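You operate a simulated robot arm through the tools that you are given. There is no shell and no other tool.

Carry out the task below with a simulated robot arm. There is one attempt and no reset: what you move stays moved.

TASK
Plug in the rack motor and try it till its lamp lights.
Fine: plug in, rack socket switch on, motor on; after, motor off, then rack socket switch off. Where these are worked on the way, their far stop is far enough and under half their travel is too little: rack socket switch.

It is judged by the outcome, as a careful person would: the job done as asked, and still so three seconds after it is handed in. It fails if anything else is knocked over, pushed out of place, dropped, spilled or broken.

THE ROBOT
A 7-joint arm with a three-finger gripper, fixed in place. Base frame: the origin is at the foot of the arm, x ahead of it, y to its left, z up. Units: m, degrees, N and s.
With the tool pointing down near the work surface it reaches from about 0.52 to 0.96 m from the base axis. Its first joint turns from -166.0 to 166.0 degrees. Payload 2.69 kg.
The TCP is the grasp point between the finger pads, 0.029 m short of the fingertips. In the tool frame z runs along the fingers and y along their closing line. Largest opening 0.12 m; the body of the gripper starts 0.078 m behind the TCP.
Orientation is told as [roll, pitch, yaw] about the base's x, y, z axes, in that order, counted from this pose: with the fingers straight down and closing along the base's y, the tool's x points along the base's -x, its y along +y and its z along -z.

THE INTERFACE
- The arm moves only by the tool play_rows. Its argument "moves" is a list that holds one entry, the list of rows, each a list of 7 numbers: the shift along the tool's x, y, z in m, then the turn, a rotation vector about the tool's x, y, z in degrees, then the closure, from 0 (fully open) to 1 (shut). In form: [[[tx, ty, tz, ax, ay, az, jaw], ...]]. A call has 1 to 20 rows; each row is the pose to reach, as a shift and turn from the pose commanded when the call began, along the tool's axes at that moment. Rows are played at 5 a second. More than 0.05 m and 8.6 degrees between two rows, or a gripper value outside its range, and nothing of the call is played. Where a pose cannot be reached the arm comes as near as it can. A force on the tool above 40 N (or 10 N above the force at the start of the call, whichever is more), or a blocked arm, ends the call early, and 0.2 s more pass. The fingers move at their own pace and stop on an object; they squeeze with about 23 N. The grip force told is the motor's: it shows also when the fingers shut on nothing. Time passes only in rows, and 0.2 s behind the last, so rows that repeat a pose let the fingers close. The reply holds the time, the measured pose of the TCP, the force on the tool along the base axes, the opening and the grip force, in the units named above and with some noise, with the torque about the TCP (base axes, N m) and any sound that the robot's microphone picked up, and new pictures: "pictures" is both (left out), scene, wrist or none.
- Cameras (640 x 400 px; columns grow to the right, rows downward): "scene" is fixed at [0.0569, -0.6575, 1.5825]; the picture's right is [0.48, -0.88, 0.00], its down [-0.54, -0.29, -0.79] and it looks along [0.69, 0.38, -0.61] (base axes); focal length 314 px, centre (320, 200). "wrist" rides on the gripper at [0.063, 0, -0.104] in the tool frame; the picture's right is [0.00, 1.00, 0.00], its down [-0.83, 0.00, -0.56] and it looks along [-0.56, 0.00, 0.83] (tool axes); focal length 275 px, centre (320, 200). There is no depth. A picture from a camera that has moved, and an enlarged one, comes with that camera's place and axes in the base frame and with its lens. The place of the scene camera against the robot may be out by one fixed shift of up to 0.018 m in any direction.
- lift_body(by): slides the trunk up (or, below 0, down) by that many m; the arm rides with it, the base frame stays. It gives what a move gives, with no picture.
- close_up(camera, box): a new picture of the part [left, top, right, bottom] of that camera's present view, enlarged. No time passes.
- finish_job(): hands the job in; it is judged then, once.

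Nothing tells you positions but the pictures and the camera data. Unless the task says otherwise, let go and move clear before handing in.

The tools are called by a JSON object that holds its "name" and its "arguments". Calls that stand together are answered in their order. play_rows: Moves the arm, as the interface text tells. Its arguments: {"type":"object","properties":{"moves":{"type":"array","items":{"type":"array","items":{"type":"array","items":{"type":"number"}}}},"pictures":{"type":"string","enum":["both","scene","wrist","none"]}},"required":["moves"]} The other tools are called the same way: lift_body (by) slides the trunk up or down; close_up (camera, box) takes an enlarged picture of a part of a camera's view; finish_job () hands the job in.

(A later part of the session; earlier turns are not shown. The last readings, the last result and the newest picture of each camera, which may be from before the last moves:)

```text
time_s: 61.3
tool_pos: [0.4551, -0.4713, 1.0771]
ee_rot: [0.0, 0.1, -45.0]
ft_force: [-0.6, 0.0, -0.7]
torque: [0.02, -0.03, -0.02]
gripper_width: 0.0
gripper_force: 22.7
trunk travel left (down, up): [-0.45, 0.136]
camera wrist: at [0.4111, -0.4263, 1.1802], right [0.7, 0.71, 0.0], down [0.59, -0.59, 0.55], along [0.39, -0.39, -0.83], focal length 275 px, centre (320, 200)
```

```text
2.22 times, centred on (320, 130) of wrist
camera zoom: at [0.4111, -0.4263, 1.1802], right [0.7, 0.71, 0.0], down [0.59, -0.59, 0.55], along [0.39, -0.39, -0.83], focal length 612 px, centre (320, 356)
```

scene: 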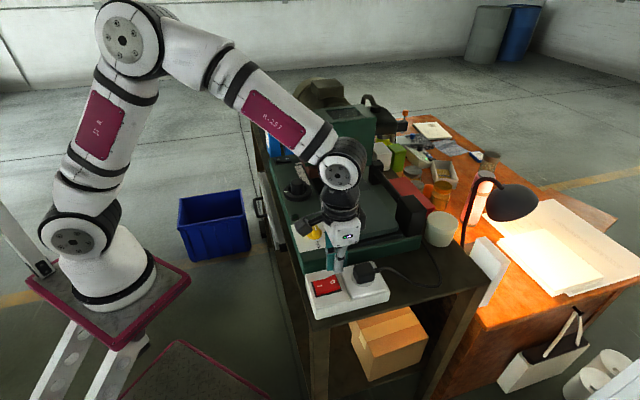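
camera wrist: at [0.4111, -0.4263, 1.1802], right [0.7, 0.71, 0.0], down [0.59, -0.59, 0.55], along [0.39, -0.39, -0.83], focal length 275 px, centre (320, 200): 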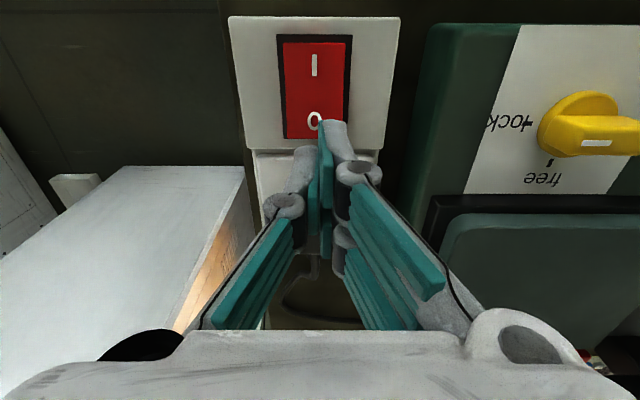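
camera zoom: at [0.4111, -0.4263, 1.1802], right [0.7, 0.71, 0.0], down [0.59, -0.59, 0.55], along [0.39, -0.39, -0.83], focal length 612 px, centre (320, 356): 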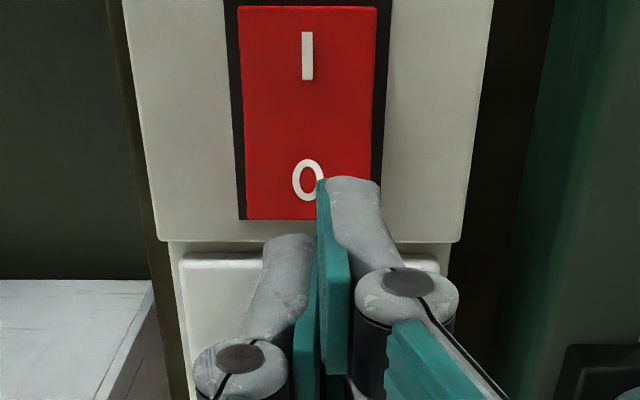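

Tips are over the "O" end. I press the red rocker off.

{"name": "play_rows", "arguments": {"moves": [[[0.003, -0.001, 0.02, 0, 0, 0, 1], [0.003, -0.001, 0.028, 0, 0, 0, 1], [0.003, -0.001, 0.031, 0, 0, 0, 1], [0.003, -0.001, 0.0335, 0, 0, 0, 1], [0.003, -0.001, 0.035, 0, 0, 0, 1], [0.003, -0.001, 0.036, 0, 0, 0, 1]]], "pictures": "scene"}}

{"name": "play_rows", "arguments": {"moves": [[[0, 0, -0.03, 0, 0, 0, 1], [0, 0, -0.06, 0, 0, 0, 1], [0, 0, -0.06, 0, 0, 0, 1]]]}}

{"name": "close_up", "arguments": {"camera": "scene", "box": [290, 220, 400, 320]}}

```text
time_s: 62.7
tool_pos: [0.4523, -0.471, 1.0414]
ee_rot: [-0.1, 0.1, -45.0]
ft_force: [2.9, 0.2, 4.7]
torque: [0.1, -0.04, -0.08]
gripper_width: 0.0001
gripper_force: 23.2
trunk travel left (down, up): [-0.45, 0.136]
heard: click
```

scene: 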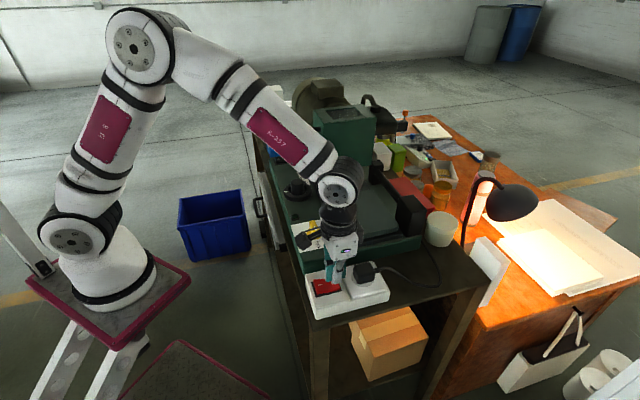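

```text
time_s: 63.5
tool_pos: [0.4502, -0.4697, 1.1002]
ee_rot: [0.0, 0.2, -45.0]
ft_force: [0.2, 0.5, 0.1]
torque: [0.01, 0.01, 0.04]
gripper_width: 0.0
gripper_force: 23.2
trunk travel left (down, up): [-0.45, 0.136]
camera wrist: at [0.4075, -0.4246, 1.2048], right [0.7, 0.71, 0.0], down [0.59, -0.59, 0.55], along [0.39, -0.39, -0.83], focal length 275 px, centre (320, 200)
```

scene: 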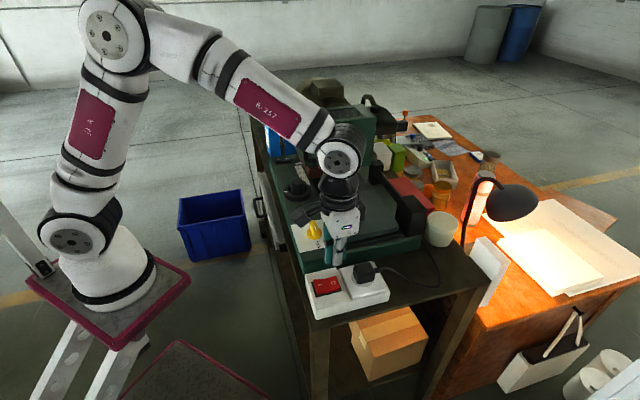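
wrist: 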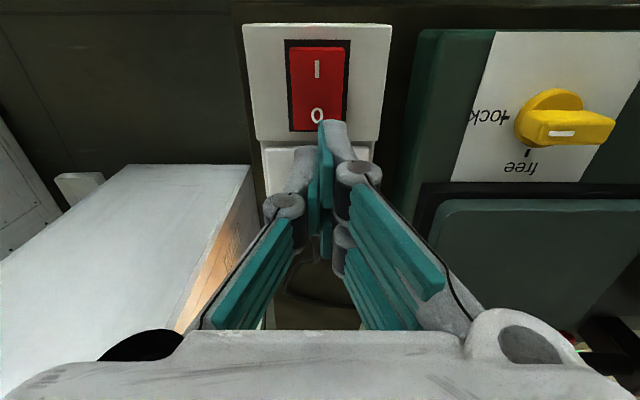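

```text
4.00 times, centred on (345, 270) of scene
camera zoom: at [0.0569, -0.6575, 1.5825], right [0.48, -0.88, 0.0], down [-0.54, -0.29, -0.79], along [0.69, 0.38, -0.61], focal length 1258 px, centre (220, -80)
```

zoom: 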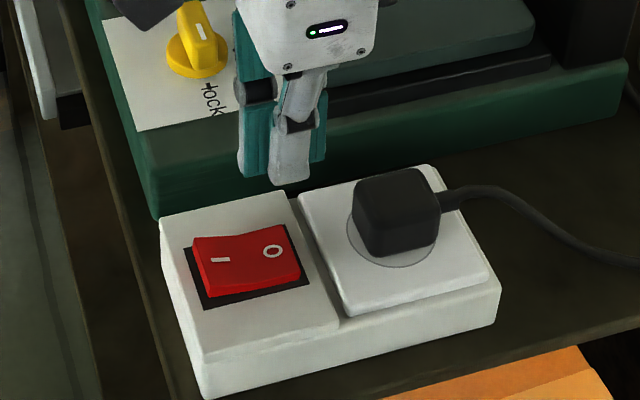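

The socket switch is off again. Now I move the closed fingers over the plug's top and press it down firmly.

{"name": "play_rows", "arguments": {"moves": [[[-0.035, 0, 0, 0, 0, 0, 1], [-0.067, -0.001, 0, 0, 0, 0, 1], [-0.067, -0.001, 0.02, 0, 0, 0, 1], [-0.067, -0.001, 0.033, 0, 0, 0, 1], [-0.067, -0.001, 0.037, 0, 0, 0, 1], [-0.067, -0.001, 0.039, 0, 0, 0, 1], [-0.067, -0.001, 0.041, 0, 0, 0, 1], [-0.067, -0.001, 0.043, 0, 0, 0, 1]]]}}

{"name": "close_up", "arguments": {"camera": "scene", "box": [320, 220, 420, 310]}}

```text
time_s: 65.2
tool_pos: [0.4997, -0.5183, 1.0646]
ee_rot: [-0.1, -0.2, -45.1]
ft_force: [-1.0, 0.8, 12.7]
torque: [0.12, 0.05, -0.01]
gripper_width: 0.0061
gripper_force: 23.5
trunk travel left (down, up): [-0.45, 0.136]
stopped in row 8: the force on the tool passed its limit at 44 N (the readings are from after the stop); the commanded pose is now the measured one
camera wrist: at [0.4556, -0.4729, 1.1675], right [0.7, 0.71, 0.0], down [0.59, -0.58, 0.56], along [0.4, -0.4, -0.83], focal length 275 px, centre (320, 200)
```

scene: 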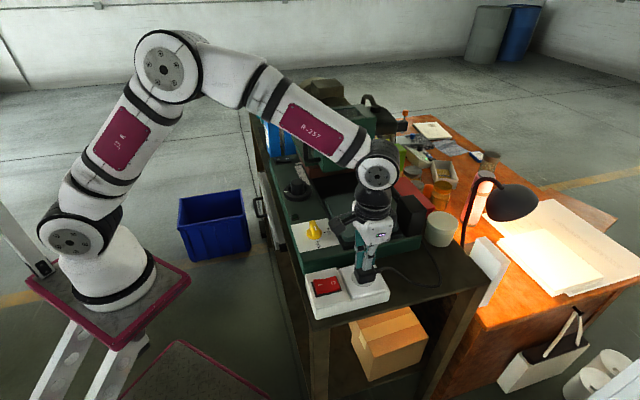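
wrist: 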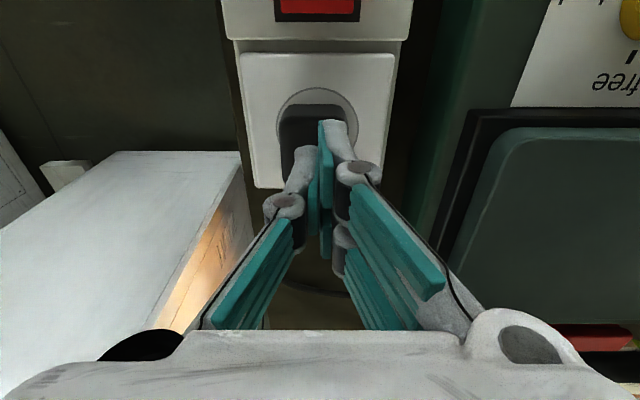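

```text
4.44 times, centred on (370, 265) of scene
camera zoom: at [0.0569, -0.6575, 1.5825], right [0.48, -0.88, 0.0], down [-0.54, -0.29, -0.79], along [0.69, 0.38, -0.61], focal length 1398 px, centre (98, -89)
```

zoom: 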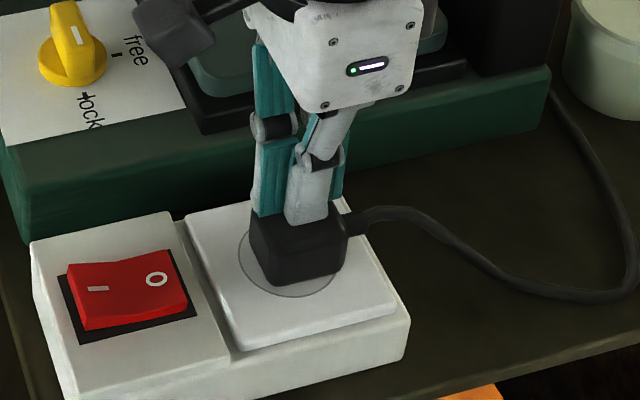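

The plug doesn't move at 44 N: it is hard against the socket face. I want to see from the side whether there is any gap under it, so I rise and swing round to the bench's free side for a level view.

{"name": "play_rows", "arguments": {"moves": [[[0, 0, -0.03, 0, 0, 0, 1], [0, 0, -0.07, 0, 0, 0, 1], [0, -0.016, -0.09, 0, 0, -8.2, 1], [0, -0.032, -0.09, 0, 0, -16.4, 1], [0, -0.048, -0.09, 0, 0, -24.6, 1], [0, -0.064, -0.09, 0, 0, -32.8, 1], [0, -0.08, -0.09, 0, 0, -41, 1], [0, -0.096, -0.09, 0, 0, -49.2, 1], [0, -0.112, -0.09, 0, 0, -57.4, 0.5], [0, -0.128, -0.09, 0, 0, -65.6, 0], [0, -0.144, -0.09, 0, 0, -73.8, 0], [0, -0.16, -0.09, 0, 0, -82, 0], [0.005, -0.17, -0.09, 0, 0, -90, 0], [0.005, -0.17, -0.09, 0, 0, -90, 0]]], "pictures": "none"}}

{"name": "play_rows", "arguments": {"moves": [[[0, 0, 0.02, 0, -8, 0, 0], [0, 0, 0.045, 0, -16, 0, 0], [0, 0, 0.07, 0, -24, 0, 0], [0, 0, 0.095, 0, -32, 0, 0], [0, 0, 0.12, 0, -40, 0, 0], [0, 0, 0.12, 0, -40, 0, 0]]], "pictures": "wrist"}}

{"name": "close_up", "arguments": {"camera": "wrist", "box": [260, 150, 380, 240]}}

```text
time_s: 68.2
tool_pos: [0.3741, -0.6358, 1.1534]
ee_rot: [-0.1, 0.1, 45.1]
ft_force: [0.1, 0.1, 0.2]
torque: [-0.02, 0.0, -0.02]
gripper_width: 0.1197
gripper_force: 0.1
trunk travel left (down, up): [-0.45, 0.136]
```

```text
time_s: 69.6
tool_pos: [0.3773, -0.634, 1.0327]
ee_rot: [-0.1, -40.0, 45.1]
ft_force: [0.8, -0.3, 0.6]
torque: [-0.01, 0.01, -0.02]
gripper_width: 0.1201
gripper_force: 0.1
trunk travel left (down, up): [-0.45, 0.136]
camera wrist: at [0.2961, -0.7151, 1.0713], right [-0.71, 0.7, 0.0], down [0.19, 0.2, 0.96], along [0.68, 0.68, -0.28], focal length 275 px, centre (320, 200)
```

wrist: 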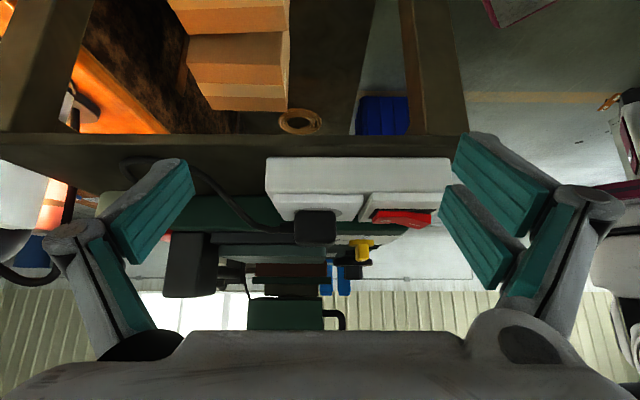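

```text
4.44 times, centred on (320, 195) of wrist
camera zoom: at [0.2961, -0.7151, 1.0713], right [-0.71, 0.7, 0.0], down [0.19, 0.2, 0.96], along [0.68, 0.68, -0.28], focal length 1224 px, centre (320, 222)
```

zoom: 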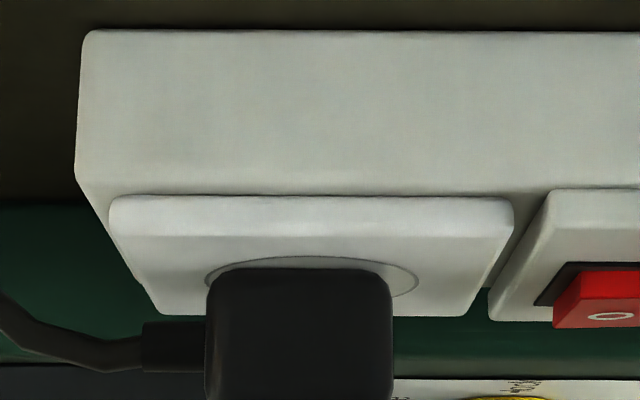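

The side view shows the plug flush but standing about 2.7 mm too far along the bench (+u) relative to the socket circle, and about 1 mm short across. I'll regrip it and shift it by just that. First back upright and over the plug.

{"name": "play_rows", "arguments": {"moves": [[[-0.0154, 0, -0.0184, 0, 8, 0, 0], [-0.0308, 0, -0.0368, 0, 16, 0, 0], [-0.0463, 0, -0.0551, 0, 24, 0, 0], [-0.0617, 0, -0.0735, 0, 32, 0, 0], [-0.0771, 0, -0.0919, 0, 40, 0, 0], [-0.0771, 0, -0.0919, 0, 40, 0, 0]]], "pictures": "none"}}

{"name": "play_rows", "arguments": {"moves": [[[-0.0153, -0.0004, 0, 0, 0, 8.2, 0], [-0.0305, -0.0008, 0, 0, 0, 16.4, 0], [-0.0458, -0.0012, 0, 0, 0, 24.6, 0], [-0.0611, -0.0017, 0, 0, 0, 32.8, 0], [-0.0764, -0.0021, 0, 0, 0, 41, 0], [-0.0916, -0.0025, 0, 0, 0, 49.2, 0.2], [-0.1069, -0.0029, 0, 0, 0, 57.4, 0.4], [-0.1222, -0.0033, 0, 0, 0, 65.6, 0.4], [-0.1375, -0.0038, 0, 0, 0, 73.8, 0.4], [-0.1527, -0.0042, 0, 0, 0, 82, 0.4], [-0.168, -0.0046, 0, 0, 0, 90, 0.4], [-0.168, -0.0046, 0, 0, 0, 90, 0.4]]], "pictures": "wrist"}}

{"name": "close_up", "arguments": {"camera": "wrist", "box": [260, 40, 380, 150]}}

```text
time_s: 71.0
tool_pos: [0.3764, -0.6351, 1.1535]
ee_rot: [-0.1, 0.1, 44.9]
ft_force: [-0.2, -0.7, 0.2]
torque: [0.02, 0.03, -0.01]
gripper_width: 0.1199
gripper_force: 0.1
trunk travel left (down, up): [-0.45, 0.136]
```

```text
time_s: 73.6
tool_pos: [0.4981, -0.5186, 1.1551]
ee_rot: [0.0, -0.1, -45.1]
ft_force: [-0.5, -0.3, 0.4]
torque: [0.01, -0.01, -0.01]
gripper_width: 0.0721
gripper_force: 0.0
trunk travel left (down, up): [-0.45, 0.136]
camera wrist: at [0.4542, -0.4737, 1.2571], right [0.7, 0.71, 0.0], down [0.59, -0.58, 0.56], along [0.4, -0.39, -0.83], focal length 275 px, centre (320, 200)
```

wrist: 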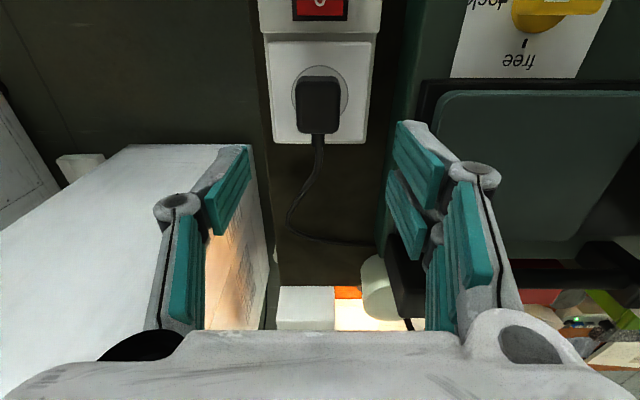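

```text
3.64 times, centred on (320, 95) of wrist
camera zoom: at [0.4542, -0.4737, 1.2571], right [0.7, 0.71, 0.0], down [0.59, -0.58, 0.56], along [0.4, -0.39, -0.83], focal length 1001 px, centre (320, 582)
```

zoom: 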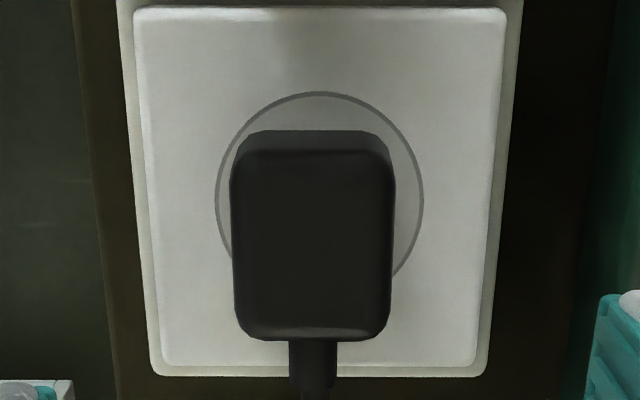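

Top view agrees: the plug needs about 2.2 mm toward the switch and 1.6 mm across toward the machine. I lower around the plug and grip it again.

{"name": "play_rows", "arguments": {"moves": [[[0, -0.0008, 0.04, 0, 0, 0, 0.4], [0, -0.0008, 0.08, 0, 0, 0, 0.4], [0, -0.0008, 0.105, 0, 0, 0, 0.4], [0, -0.0008, 0.114, 0, 0, 0, 0.4], [0, -0.0008, 0.114, 0, 0, 0, 0.6], [0, -0.0008, 0.114, 0, 0, 0, 1], [0, -0.0008, 0.114, 0, 0, 0, 1]]], "pictures": "none"}}

{"name": "play_rows", "arguments": {"moves": [[[0, 0, -0.002, 0, 0, 0, 1], [0, 0, -0.004, 0, 0, 0, 1], [0, 0, -0.004, 0, 0, 0, 1]]], "pictures": "wrist"}}

{"name": "close_up", "arguments": {"camera": "wrist", "box": [260, 90, 380, 230]}}

```text
time_s: 75.2
tool_pos: [0.498, -0.5205, 1.0388]
ee_rot: [-0.1, -0.1, -45.0]
ft_force: [0.1, -0.2, -0.2]
torque: [-0.05, 0.01, 0.0]
gripper_width: 0.0351
gripper_force: 23.3
trunk travel left (down, up): [-0.45, 0.136]
```

```text
time_s: 76.0
tool_pos: [0.498, -0.5191, 1.0433]
ee_rot: [-0.2, -0.1, -44.9]
ft_force: [0.9, -0.4, -0.8]
torque: [-0.01, -0.02, -0.05]
gripper_width: 0.0353
gripper_force: 23.4
trunk travel left (down, up): [-0.45, 0.136]
camera wrist: at [0.4539, -0.475, 1.1458], right [0.7, 0.71, 0.0], down [0.59, -0.58, 0.56], along [0.4, -0.39, -0.83], focal length 275 px, centre (320, 200)
```

wrist: 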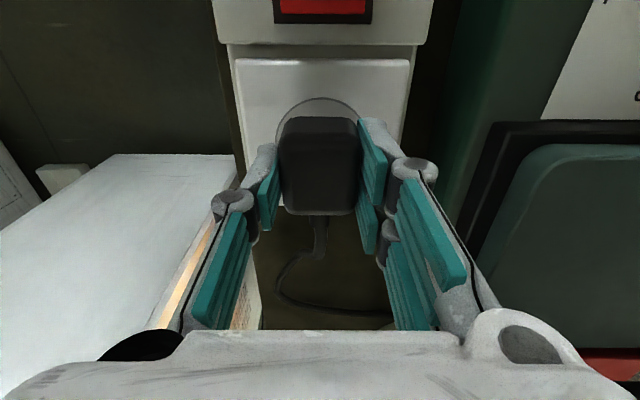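

```text
2.86 times, centred on (320, 160) of wrist
camera zoom: at [0.4539, -0.475, 1.1458], right [0.7, 0.71, 0.0], down [0.59, -0.58, 0.56], along [0.4, -0.39, -0.83], focal length 786 px, centre (320, 314)
```

zoom: 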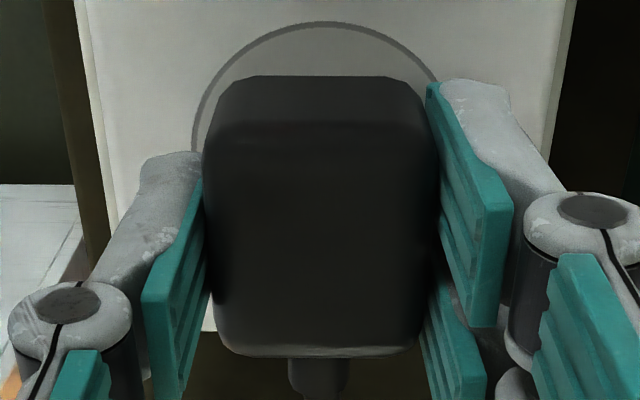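

Gripped and lifted 4 mm. I shift 2.2 mm toward the switch and 1 mm toward the machine, then lower and press.

{"name": "play_rows", "arguments": {"moves": [[[0.0022, 0.001, 0, 0, 0, 0, 1], [0.0022, 0.001, 0, 0, 0, 0, 1], [0.0022, 0.001, 0.002, 0, 0, 0, 1], [0.0022, 0.001, 0.004, 0, 0, 0, 1], [0.0022, 0.001, 0.006, 0, 0, 0, 1], [0.0022, 0.001, 0.006, 0, 0, 0, 1]]], "pictures": "wrist"}}

{"name": "close_up", "arguments": {"camera": "wrist", "box": [260, 90, 380, 230]}}

{"name": "close_up", "arguments": {"camera": "scene", "box": [340, 240, 400, 300]}}

```text
time_s: 77.4
tool_pos: [0.4952, -0.517, 1.0383]
ee_rot: [-0.2, -0.4, -44.9]
ft_force: [1.9, 0.7, 15.1]
torque: [0.24, 0.18, -0.05]
gripper_width: 0.0355
gripper_force: 23.2
trunk travel left (down, up): [-0.45, 0.136]
camera wrist: at [0.4521, -0.472, 1.1417], right [0.7, 0.71, 0.0], down [0.59, -0.58, 0.56], along [0.4, -0.39, -0.83], focal length 275 px, centre (320, 200)
```

wrist: 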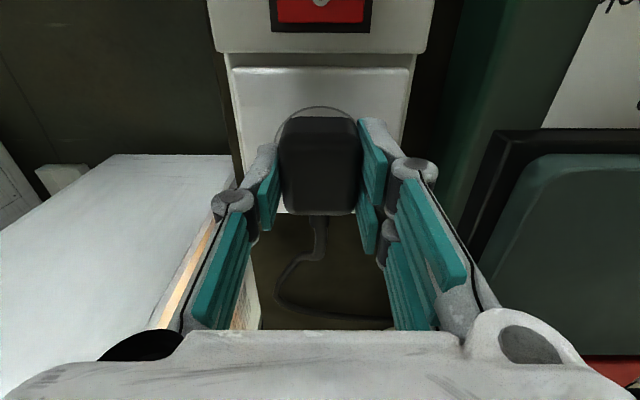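

```text
2.86 times, centred on (320, 160) of wrist
camera zoom: at [0.4521, -0.472, 1.1417], right [0.7, 0.71, 0.0], down [0.59, -0.58, 0.56], along [0.4, -0.39, -0.83], focal length 786 px, centre (320, 314)
```

zoom: 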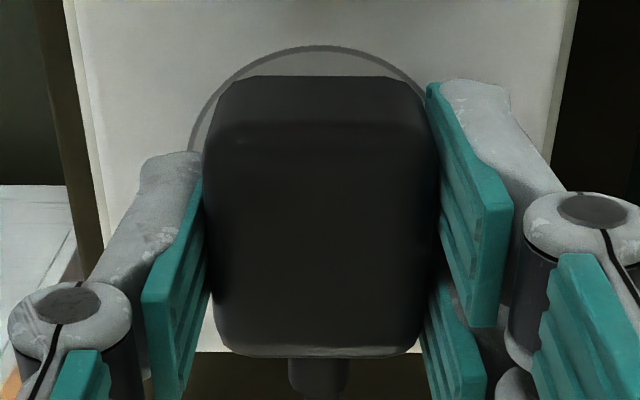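

```text
6.67 times, centred on (370, 270) of scene
camera zoom: at [0.0569, -0.6575, 1.5825], right [0.48, -0.88, 0.0], down [-0.54, -0.29, -0.79], along [0.69, 0.38, -0.61], focal length 2096 px, centre (-13, -267)
```

zoom: 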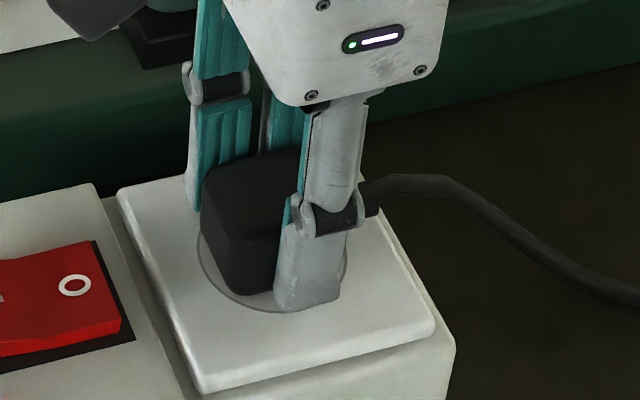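

Now the plug is about 1.3 mm too far the other way by the picture. I ease up, bring it to the exact centre, and press again for a moment.

{"name": "play_rows", "arguments": {"moves": [[[0, 0, -0.004, 0, 0, 0, 1], [0, 0, -0.004, 0, 0, 0, 1], [-0.0012, -0.0003, -0.004, 0, 0, 0, 1], [-0.0012, -0.0003, -0.002, 0, 0, 0, 1], [-0.0012, -0.0003, -0.001, 0, 0, 0, 1], [-0.0012, -0.0003, -0.001, 0, 0, 0, 1]]], "pictures": "wrist"}}

{"name": "close_up", "arguments": {"camera": "wrist", "box": [260, 90, 380, 230]}}

```text
time_s: 78.8
tool_pos: [0.4972, -0.5186, 1.0388]
ee_rot: [-0.1, -0.2, -45.0]
ft_force: [0.8, 1.8, 6.3]
torque: [0.08, 0.0, 0.02]
gripper_width: 0.0354
gripper_force: 23.2
trunk travel left (down, up): [-0.45, 0.136]
camera wrist: at [0.4532, -0.473, 1.1418], right [0.7, 0.71, 0.0], down [0.59, -0.58, 0.56], along [0.4, -0.39, -0.83], focal length 275 px, centre (320, 200)
```

wrist: 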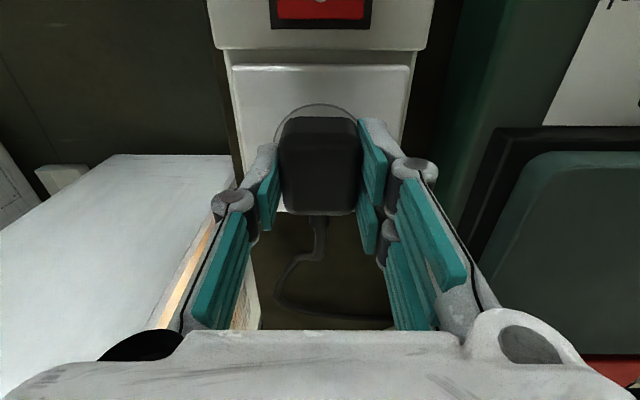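

```text
2.86 times, centred on (320, 160) of wrist
camera zoom: at [0.4532, -0.473, 1.1418], right [0.7, 0.71, 0.0], down [0.59, -0.58, 0.56], along [0.4, -0.39, -0.83], focal length 786 px, centre (320, 314)
```

zoom: 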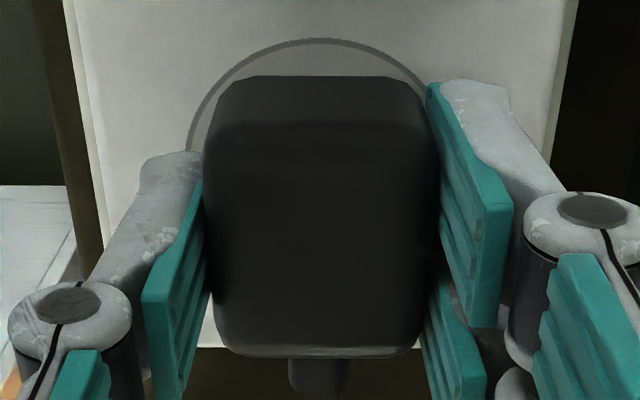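

Centred to about half a millimetre now. I press and wiggle by a millimetre each way in case pins need to find the holes.

{"name": "play_rows", "arguments": {"moves": [[[0, -0.0004, 0.0015, 0, 0, 0, 1], [0.001, -0.0004, 0.0015, 0, 0, 0, 1], [0.001, 0.0006, 0.0015, 0, 0, 0, 1], [0, 0.0006, 0.0015, 0, 0, 0, 1], [-0.001, 0.0006, 0.0015, 0, 0, 0, 1], [-0.001, -0.0004, 0.0015, 0, 0, 0, 1], [-0.001, -0.0014, 0.0015, 0, 0, 0, 1], [0, -0.0014, 0.0015, 0, 0, 0, 1], [0.001, -0.0014, 0.0015, 0, 0, 0, 1], [0, -0.0004, 0.0015, 0, 0, 0, 1], [0, -0.0004, 0.0025, 0, 0, 0, 1], [0, -0.0004, 0.0025, 0, 0, 0, 1]]], "pictures": "wrist"}}

{"name": "close_up", "arguments": {"camera": "wrist", "box": [260, 90, 380, 230]}}

```text
time_s: 81.4
tool_pos: [0.4966, -0.5193, 1.0359]
ee_rot: [-0.2, -0.2, -45.0]
ft_force: [-2.8, 1.0, 19.4]
torque: [0.05, 0.06, 0.01]
gripper_width: 0.0352
gripper_force: 23.0
trunk travel left (down, up): [-0.45, 0.136]
camera wrist: at [0.452, -0.4735, 1.1397], right [0.7, 0.71, 0.0], down [0.59, -0.58, 0.56], along [0.4, -0.39, -0.83], focal length 275 px, centre (320, 200)
```

wrist: 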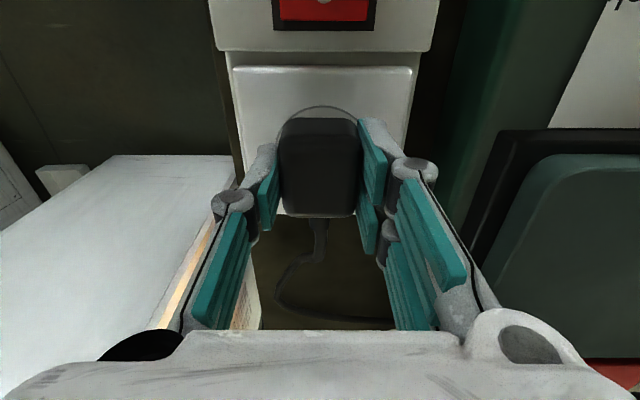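

```text
2.86 times, centred on (320, 160) of wrist
camera zoom: at [0.452, -0.4735, 1.1397], right [0.7, 0.71, 0.0], down [0.59, -0.58, 0.56], along [0.4, -0.39, -0.83], focal length 786 px, centre (320, 314)
```

zoom: 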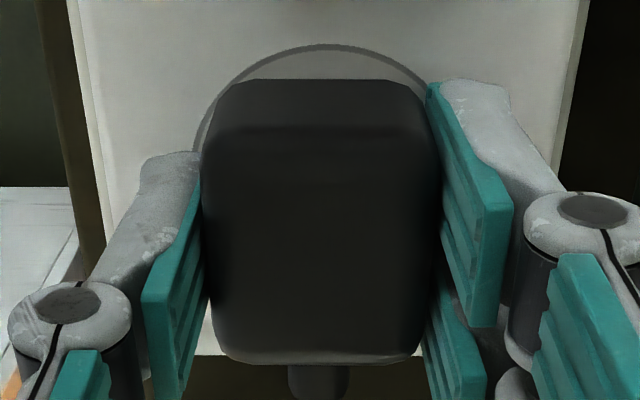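

No click, but the plug is now well centred and flush. I ease off, release it, and rise to check its position from above.

{"name": "play_rows", "arguments": {"moves": [[[0, 0, -0.0015, 0, 0, 0, 1], [0, 0, -0.0015, 0, 0, 0, 0.65], [0, 0, -0.0015, 0, 0, 0, 0.4], [0, 0, -0.0015, 0, 0, 0, 0.4], [0, 0, -0.03, 0, 0, 0, 0.4], [0, 0, -0.06, 0, 0, 0, 0.4], [0, 0, -0.1, 0, 0, 0, 0.4], [0, 0, -0.12, 0, 0, 0, 0.4], [0, 0, -0.12, 0, 0, 0, 0.4]]], "pictures": "wrist"}}

{"name": "close_up", "arguments": {"camera": "wrist", "box": [260, 40, 380, 150]}}

{"name": "close_up", "arguments": {"camera": "scene", "box": [340, 250, 400, 300]}}

```text
time_s: 83.4
tool_pos: [0.4961, -0.5189, 1.1572]
ee_rot: [-0.2, -0.2, -45.0]
ft_force: [0.4, 0.5, -0.5]
torque: [0.0, -0.01, -0.03]
gripper_width: 0.072
gripper_force: 0.0
trunk travel left (down, up): [-0.45, 0.136]
camera wrist: at [0.4519, -0.4736, 1.26], right [0.7, 0.71, 0.0], down [0.59, -0.58, 0.56], along [0.4, -0.39, -0.83], focal length 275 px, centre (320, 200)
```

wrist: 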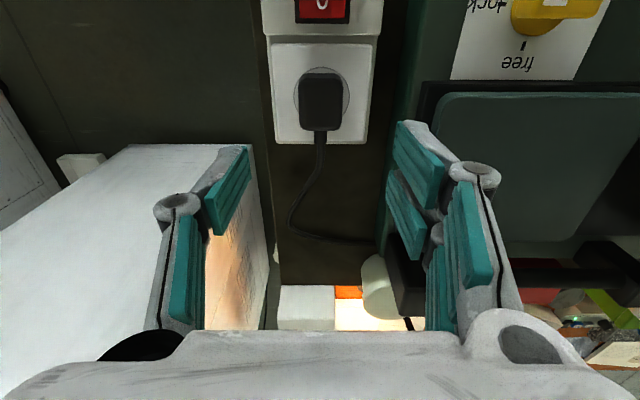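

```text
3.64 times, centred on (320, 95) of wrist
camera zoom: at [0.4519, -0.4736, 1.26], right [0.7, 0.71, 0.0], down [0.59, -0.58, 0.56], along [0.4, -0.39, -0.83], focal length 1001 px, centre (320, 582)
```

zoom: 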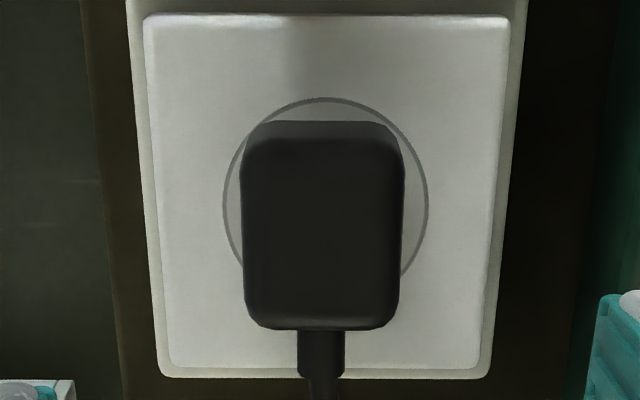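

```text
8.00 times, centred on (370, 275) of scene
camera zoom: at [0.0569, -0.6575, 1.5825], right [0.48, -0.88, 0.0], down [-0.54, -0.29, -0.79], along [0.69, 0.38, -0.61], focal length 2516 px, centre (-80, -400)
```

zoom: 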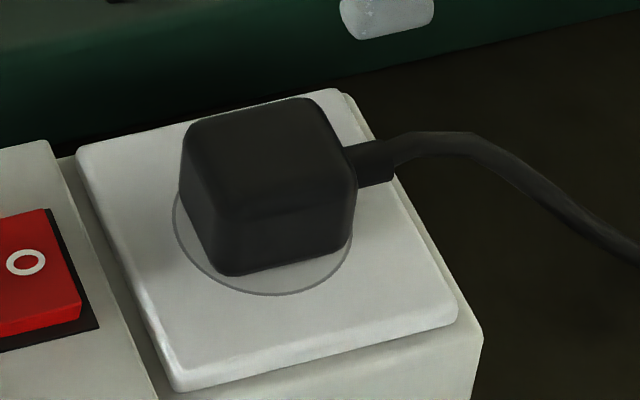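

The plug is now centred to about half a millimetre in both directions. I switch the socket on again: over to the red rocker's "I" end and press.

{"name": "play_rows", "arguments": {"moves": [[[0.04, 0, 0, 0, 0, 0, 0.7], [0.08, 0.001, 0.01, 0, 0, 0, 1], [0.106, 0.002, 0.04, 0, 0, 0, 1], [0.106, 0.002, 0.085, 0, 0, 0, 1], [0.106, 0.002, 0.104, 0, 0, 0, 1], [0.106, 0.002, 0.109, 0, 0, 0, 1], [0.106, 0.002, 0.112, 0, 0, 0, 1], [0.106, 0.002, 0.1145, 0, 0, 0, 1], [0.106, 0.002, 0.116, 0, 0, 0, 1]]], "pictures": "scene"}}

{"name": "close_up", "arguments": {"camera": "scene", "box": [250, 140, 400, 320]}}

```text
time_s: 85.4
tool_pos: [0.4231, -0.4419, 1.0408]
ee_rot: [-0.1, -0.3, -45.1]
ft_force: [-2.3, 8.9, 29.0]
torque: [-0.09, -0.35, 0.06]
gripper_width: 0.0061
gripper_force: 28.6
trunk travel left (down, up): [-0.45, 0.136]
heard: click
```

scene: 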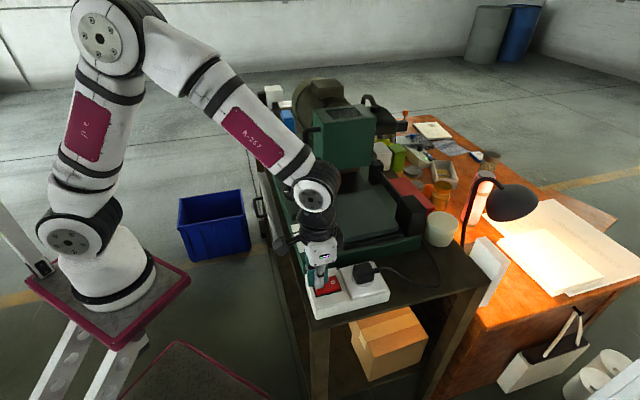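

```text
2.22 times, centred on (325, 230) of scene
camera zoom: at [0.0569, -0.6575, 1.5825], right [0.48, -0.88, 0.0], down [-0.54, -0.29, -0.79], along [0.69, 0.38, -0.61], focal length 699 px, centre (309, 133)
```

zoom: 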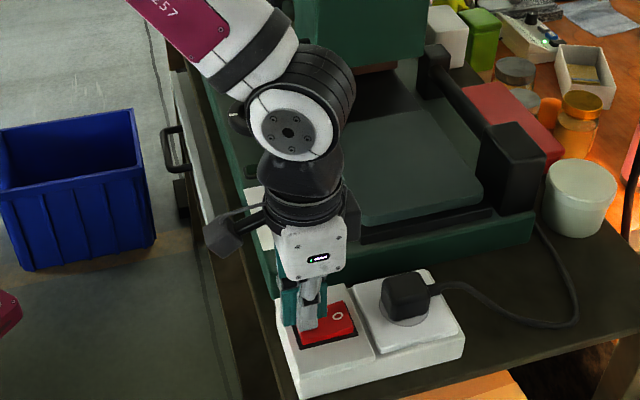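

Socket switch is on (click). Now I travel up and along the bench's outer side to the motor switch, turning to +45°.

{"name": "play_rows", "arguments": {"moves": [[[0, 0, -0.04, 0, 0, 0, 1], [0.02, 0, -0.08, 0, 0, 0, 1], [0.045, 0, -0.12, 0, 0, 0, 1], [0.08, 0, -0.15, 0, 0, 0, 1], [0.09, 0.037, -0.16, 0, 0, -7.5, 1], [0.09, 0.075, -0.16, 0, 0, -15, 1], [0.09, 0.112, -0.16, 0, 0, -22.5, 1], [0.09, 0.15, -0.16, 0, 0, -30, 1], [0.09, 0.187, -0.16, 0, 0, -37.5, 1], [0.09, 0.225, -0.16, 0, 0, -45, 1], [0.09, 0.262, -0.16, 0, 0, -52.5, 1], [0.09, 0.3, -0.16, 0, 0, -60, 1], [0.09, 0.337, -0.16, 0, 0, -67.5, 1], [0.09, 0.375, -0.16, 0, 0, -75, 1], [0.08, 0.412, -0.16, 0, 0, -82.5, 1], [0.06, 0.447, -0.16, 0, 0, -90, 1], [0.034, 0.447, -0.16, 0, 0, -90, 1], [0.034, 0.447, -0.16, 0, 0, -90, 1]]]}}

{"name": "close_up", "arguments": {"camera": "scene", "box": [250, 140, 400, 320]}}

```text
time_s: 89.2
tool_pos: [0.715, -0.1012, 1.1984]
ee_rot: [-0.1, 0.1, 45.1]
ft_force: [0.3, -0.9, 0.4]
torque: [0.01, -0.01, -0.01]
gripper_width: 0.0
gripper_force: 28.8
trunk travel left (down, up): [-0.45, 0.136]
camera wrist: at [0.6714, -0.1453, 1.301], right [-0.71, 0.7, 0.0], down [0.58, 0.59, 0.56], along [0.39, 0.39, -0.83], focal length 275 px, centre (320, 200)
```

scene: 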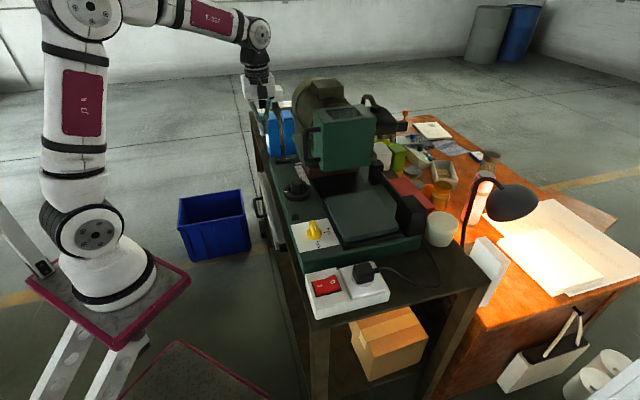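
wrist: 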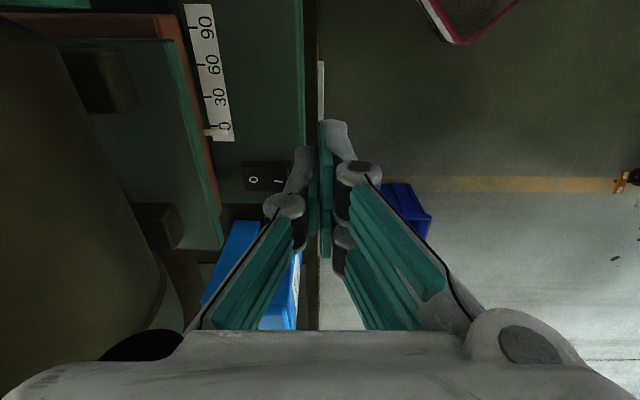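

```text
2.22 times, centred on (325, 230) of scene
camera zoom: at [0.0569, -0.6575, 1.5825], right [0.48, -0.88, 0.0], down [-0.54, -0.29, -0.79], along [0.69, 0.38, -0.61], focal length 699 px, centre (309, 133)
```

zoom: 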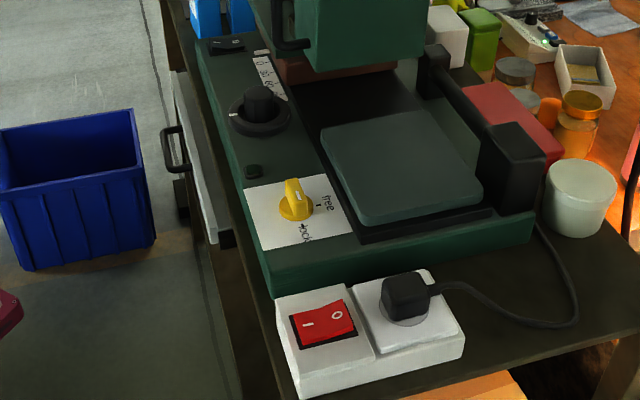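

Red rocker is on. I go over the motor rocker's "I" end as before and press it.

{"name": "play_rows", "arguments": {"moves": [[[-0.03, -0.0125, 0.02, 0, 0, 0, 1], [-0.06, -0.025, 0.045, 0, 0, 0, 1], [-0.09, -0.037, 0.075, 0, 0, 0, 1], [-0.102, -0.0444, 0.11, 0, 0, 0, 1], [-0.102, -0.0444, 0.14, 0, 0, 0, 1], [-0.102, -0.0444, 0.148, 0, 0, 0, 1], [-0.102, -0.0444, 0.152, 0, 0, 0, 1], [-0.102, -0.0444, 0.155, 0, 0, 0, 1], [-0.102, -0.0444, 0.157, 0, 0, 0, 1]]], "pictures": "scene"}}

{"name": "close_up", "arguments": {"camera": "scene", "box": [250, 140, 400, 320]}}

```text
time_s: 91.2
tool_pos: [0.8184, -0.0615, 1.0446]
ee_rot: [-0.4, -0.1, 44.9]
ft_force: [-6.2, -3.1, 37.5]
torque: [-0.22, -0.03, -0.05]
gripper_width: 0.0002
gripper_force: 28.5
trunk travel left (down, up): [-0.45, 0.136]
heard: click
```

scene: 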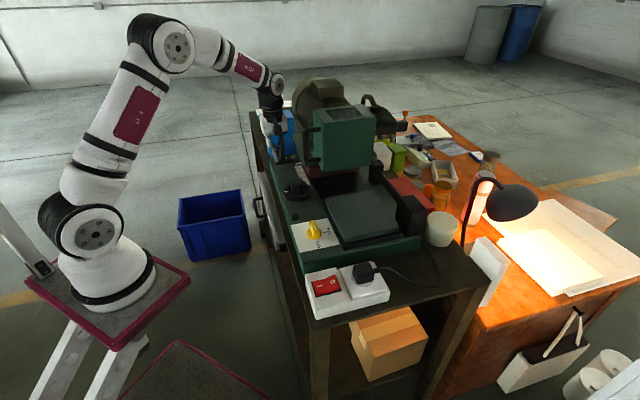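

```text
2.22 times, centred on (325, 230) of scene
camera zoom: at [0.0569, -0.6575, 1.5825], right [0.48, -0.88, 0.0], down [-0.54, -0.29, -0.79], along [0.69, 0.38, -0.61], focal length 699 px, centre (309, 133)
```

zoom: 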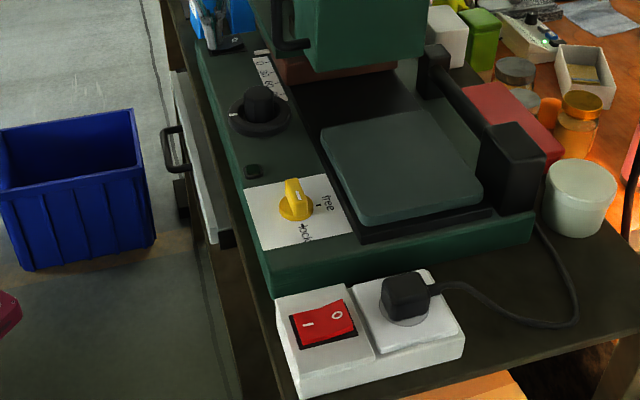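

A click, but no light yet. I back off and look closely at the lamp after a moment.

{"name": "play_rows", "arguments": {"moves": [[[0, 0, -0.02, 0, 0, 0, 1], [0, 0, -0.05, 0, 0, 0, 1], [0.02, 0, -0.09, 0, 0, 0, 1], [0.05, 0, -0.12, 0, 0, 0, 1], [0.05, 0, -0.12, 0, 0, 0, 0.4], [0.05, 0, -0.12, 0, 0, 0, 0], [0.05, 0, -0.12, 0, 0, 0, 0], [0.05, 0, -0.12, 0, 0, 0, 0], [0.05, 0, -0.12, 0, 0, 0, 0]]]}}

{"name": "close_up", "arguments": {"camera": "scene", "box": [290, 200, 320, 230]}}

{"name": "close_up", "arguments": {"camera": "wrist", "box": [190, 80, 340, 230]}}

{"name": "close_up", "arguments": {"camera": "scene", "box": [280, 70, 400, 190]}}

```text
time_s: 93.2
tool_pos: [0.7827, -0.0971, 1.1622]
ee_rot: [-0.1, 0.2, 45.0]
ft_force: [-0.5, 0.9, -0.3]
torque: [0.01, 0.0, -0.01]
gripper_width: 0.1203
gripper_force: 0.0
trunk travel left (down, up): [-0.45, 0.136]
camera wrist: at [0.7392, -0.1408, 1.2648], right [-0.71, 0.7, 0.0], down [0.58, 0.59, 0.56], along [0.39, 0.39, -0.83], focal length 275 px, centre (320, 200)
```

scene: 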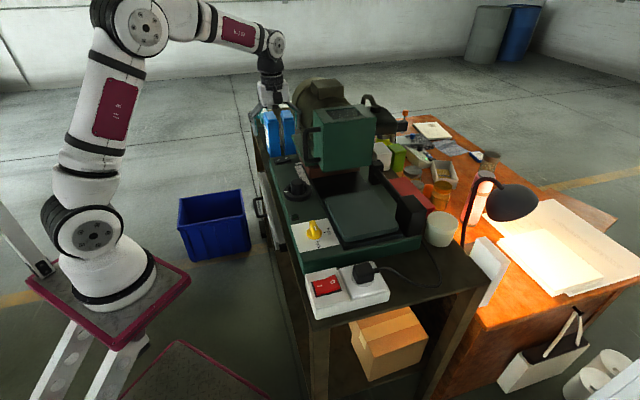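
wrist: 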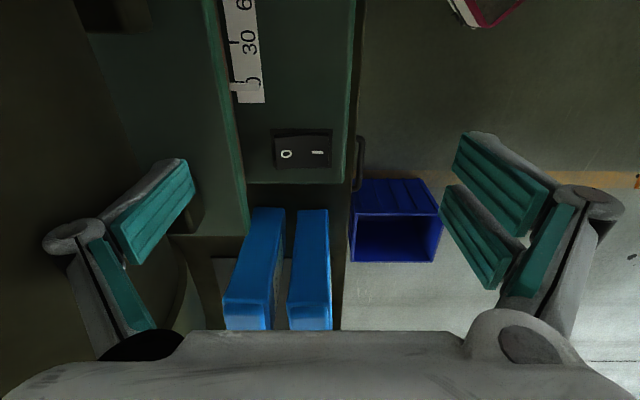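

```text
13.33 times, centred on (305, 215) of scene
camera zoom: at [0.0569, -0.6575, 1.5825], right [0.48, -0.88, 0.0], down [-0.54, -0.29, -0.79], along [0.69, 0.38, -0.61], focal length 4193 px, centre (520, 0)
```

zoom: 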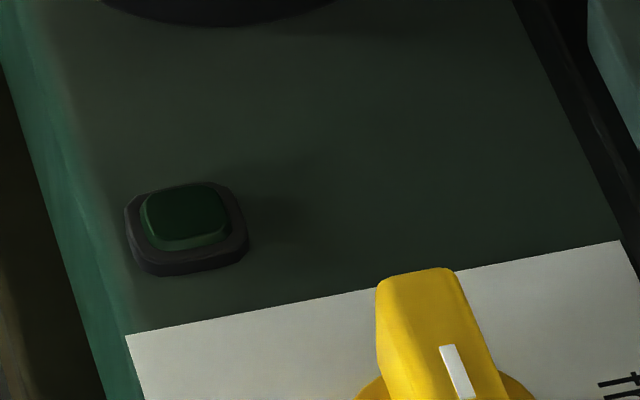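

```text
2.67 times, centred on (265, 155) of wrist
camera zoom: at [0.7392, -0.1408, 1.2648], right [-0.71, 0.7, 0.0], down [0.58, 0.59, 0.56], along [0.39, 0.39, -0.83], focal length 734 px, centre (467, 320)
```

zoom: 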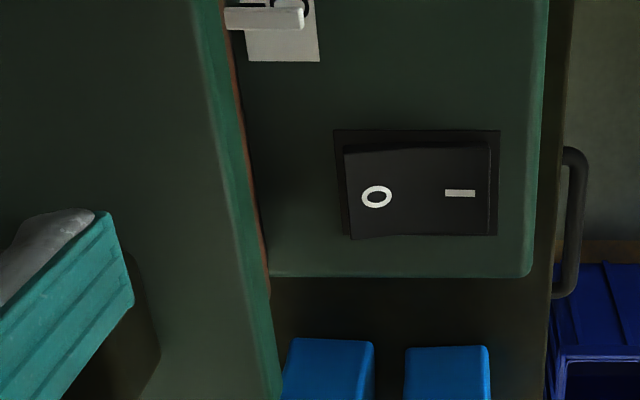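

```text
3.33 times, centred on (340, 130) of scene
camera zoom: at [0.0569, -0.6575, 1.5825], right [0.48, -0.88, 0.0], down [-0.54, -0.29, -0.79], along [0.69, 0.38, -0.61], focal length 1048 px, centre (253, 433)
```

zoom: 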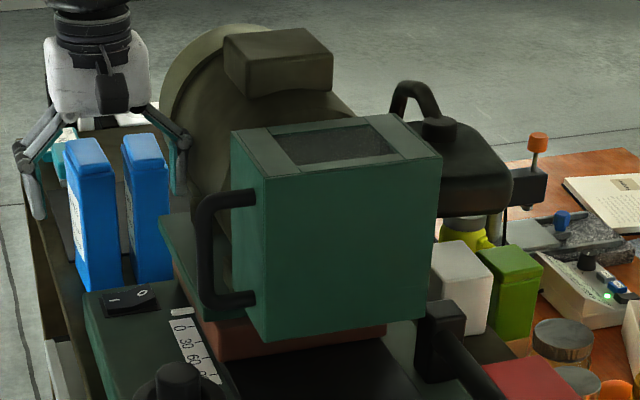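

The lamp stays dark with everything on, so I still doubt the plug. I'll switch off again in order (motor, then socket) and then inspect the plug's underside. First, position for the leaning press on the motor rocker's "O" end.

{"name": "play_rows", "arguments": {"moves": [[[-0.017, 0.012, -0.004, 0, 0, 0, 0.5], [-0.034, 0.024, -0.008, 0, 0, 0, 1], [-0.0515, 0.0365, -0.0127, 0, 0, 0, 1], [-0.0515, 0.0365, -0.0127, 6.25, 0, 0, 1], [-0.0515, 0.0365, -0.0127, 12.5, 0, 0, 1], [-0.0515, 0.0365, -0.0127, 18.75, 0, 0, 1], [-0.0515, 0.0365, -0.0127, 25, 0, 0, 1], [-0.0515, 0.0365, -0.0127, 25, 0, 0, 1]]], "pictures": "wrist"}}

{"name": "close_up", "arguments": {"camera": "scene", "box": [290, 200, 320, 230]}}

```text
time_s: 95.0
tool_pos: [0.7941, -0.0334, 1.1747]
ee_rot: [-25.3, 0.0, 45.0]
ft_force: [1.0, 0.1, -0.6]
torque: [0.0, 0.05, 0.01]
gripper_width: 0.0
gripper_force: 23.5
trunk travel left (down, up): [-0.45, 0.136]
camera wrist: at [0.7196, -0.0467, 1.2678], right [-0.64, 0.64, -0.43], down [0.42, 0.76, 0.5], along [0.64, 0.14, -0.75], focal length 275 px, centre (320, 200)
```

wrist: 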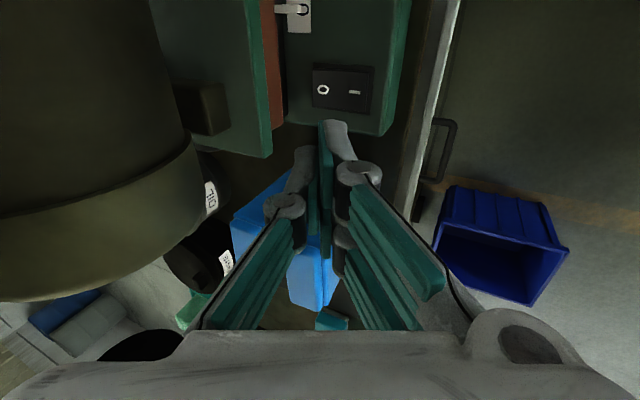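

```text
13.33 times, centred on (305, 215) of scene
camera zoom: at [0.0569, -0.6575, 1.5825], right [0.48, -0.88, 0.0], down [-0.54, -0.29, -0.79], along [0.69, 0.38, -0.61], focal length 4193 px, centre (520, 0)
```

zoom: 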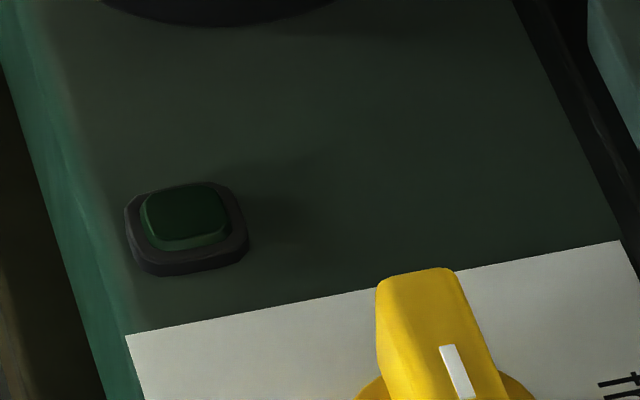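

{"name": "play_rows", "arguments": {"moves": [[[0, -0.0042, 0.0315, 0, 0, 0, 1], [0, -0.0084, 0.063, 0, 0, 0, 1], [0, -0.0126, 0.0945, 0, 0, 0, 1], [0.0005, -0.0168, 0.122, 0, 0, 0, 1], [0.0005, -0.0119, 0.1396, 0, 0, 0, 1], [0.0005, -0.0098, 0.1441, 0, 0, 0, 1], [0.0005, -0.0085, 0.1469, 0, 0, 0, 1], [0.0005, -0.0077, 0.1487, 0, 0, 0, 1], [0.0005, -0.0072, 0.1497, 0, 0, 0, 1]]], "pictures": "wrist"}}

```text
time_s: 97.0
tool_pos: [0.8428, -0.0855, 1.0457]
ee_rot: [-25.4, 0.0, 45.1]
ft_force: [-9.0, 2.6, 27.4]
torque: [-0.02, 0.25, -0.03]
gripper_width: 0.0001
gripper_force: 22.9
trunk travel left (down, up): [-0.45, 0.136]
heard: click
camera wrist: at [0.7679, -0.0978, 1.1383], right [-0.64, 0.64, -0.43], down [0.42, 0.76, 0.5], along [0.64, 0.14, -0.75], focal length 275 px, centre (320, 200)
```

wrist: 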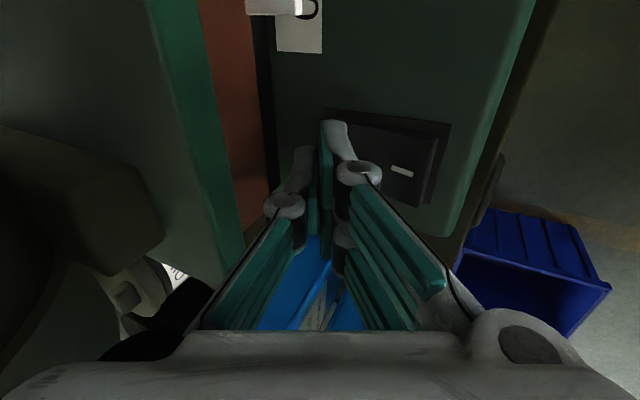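

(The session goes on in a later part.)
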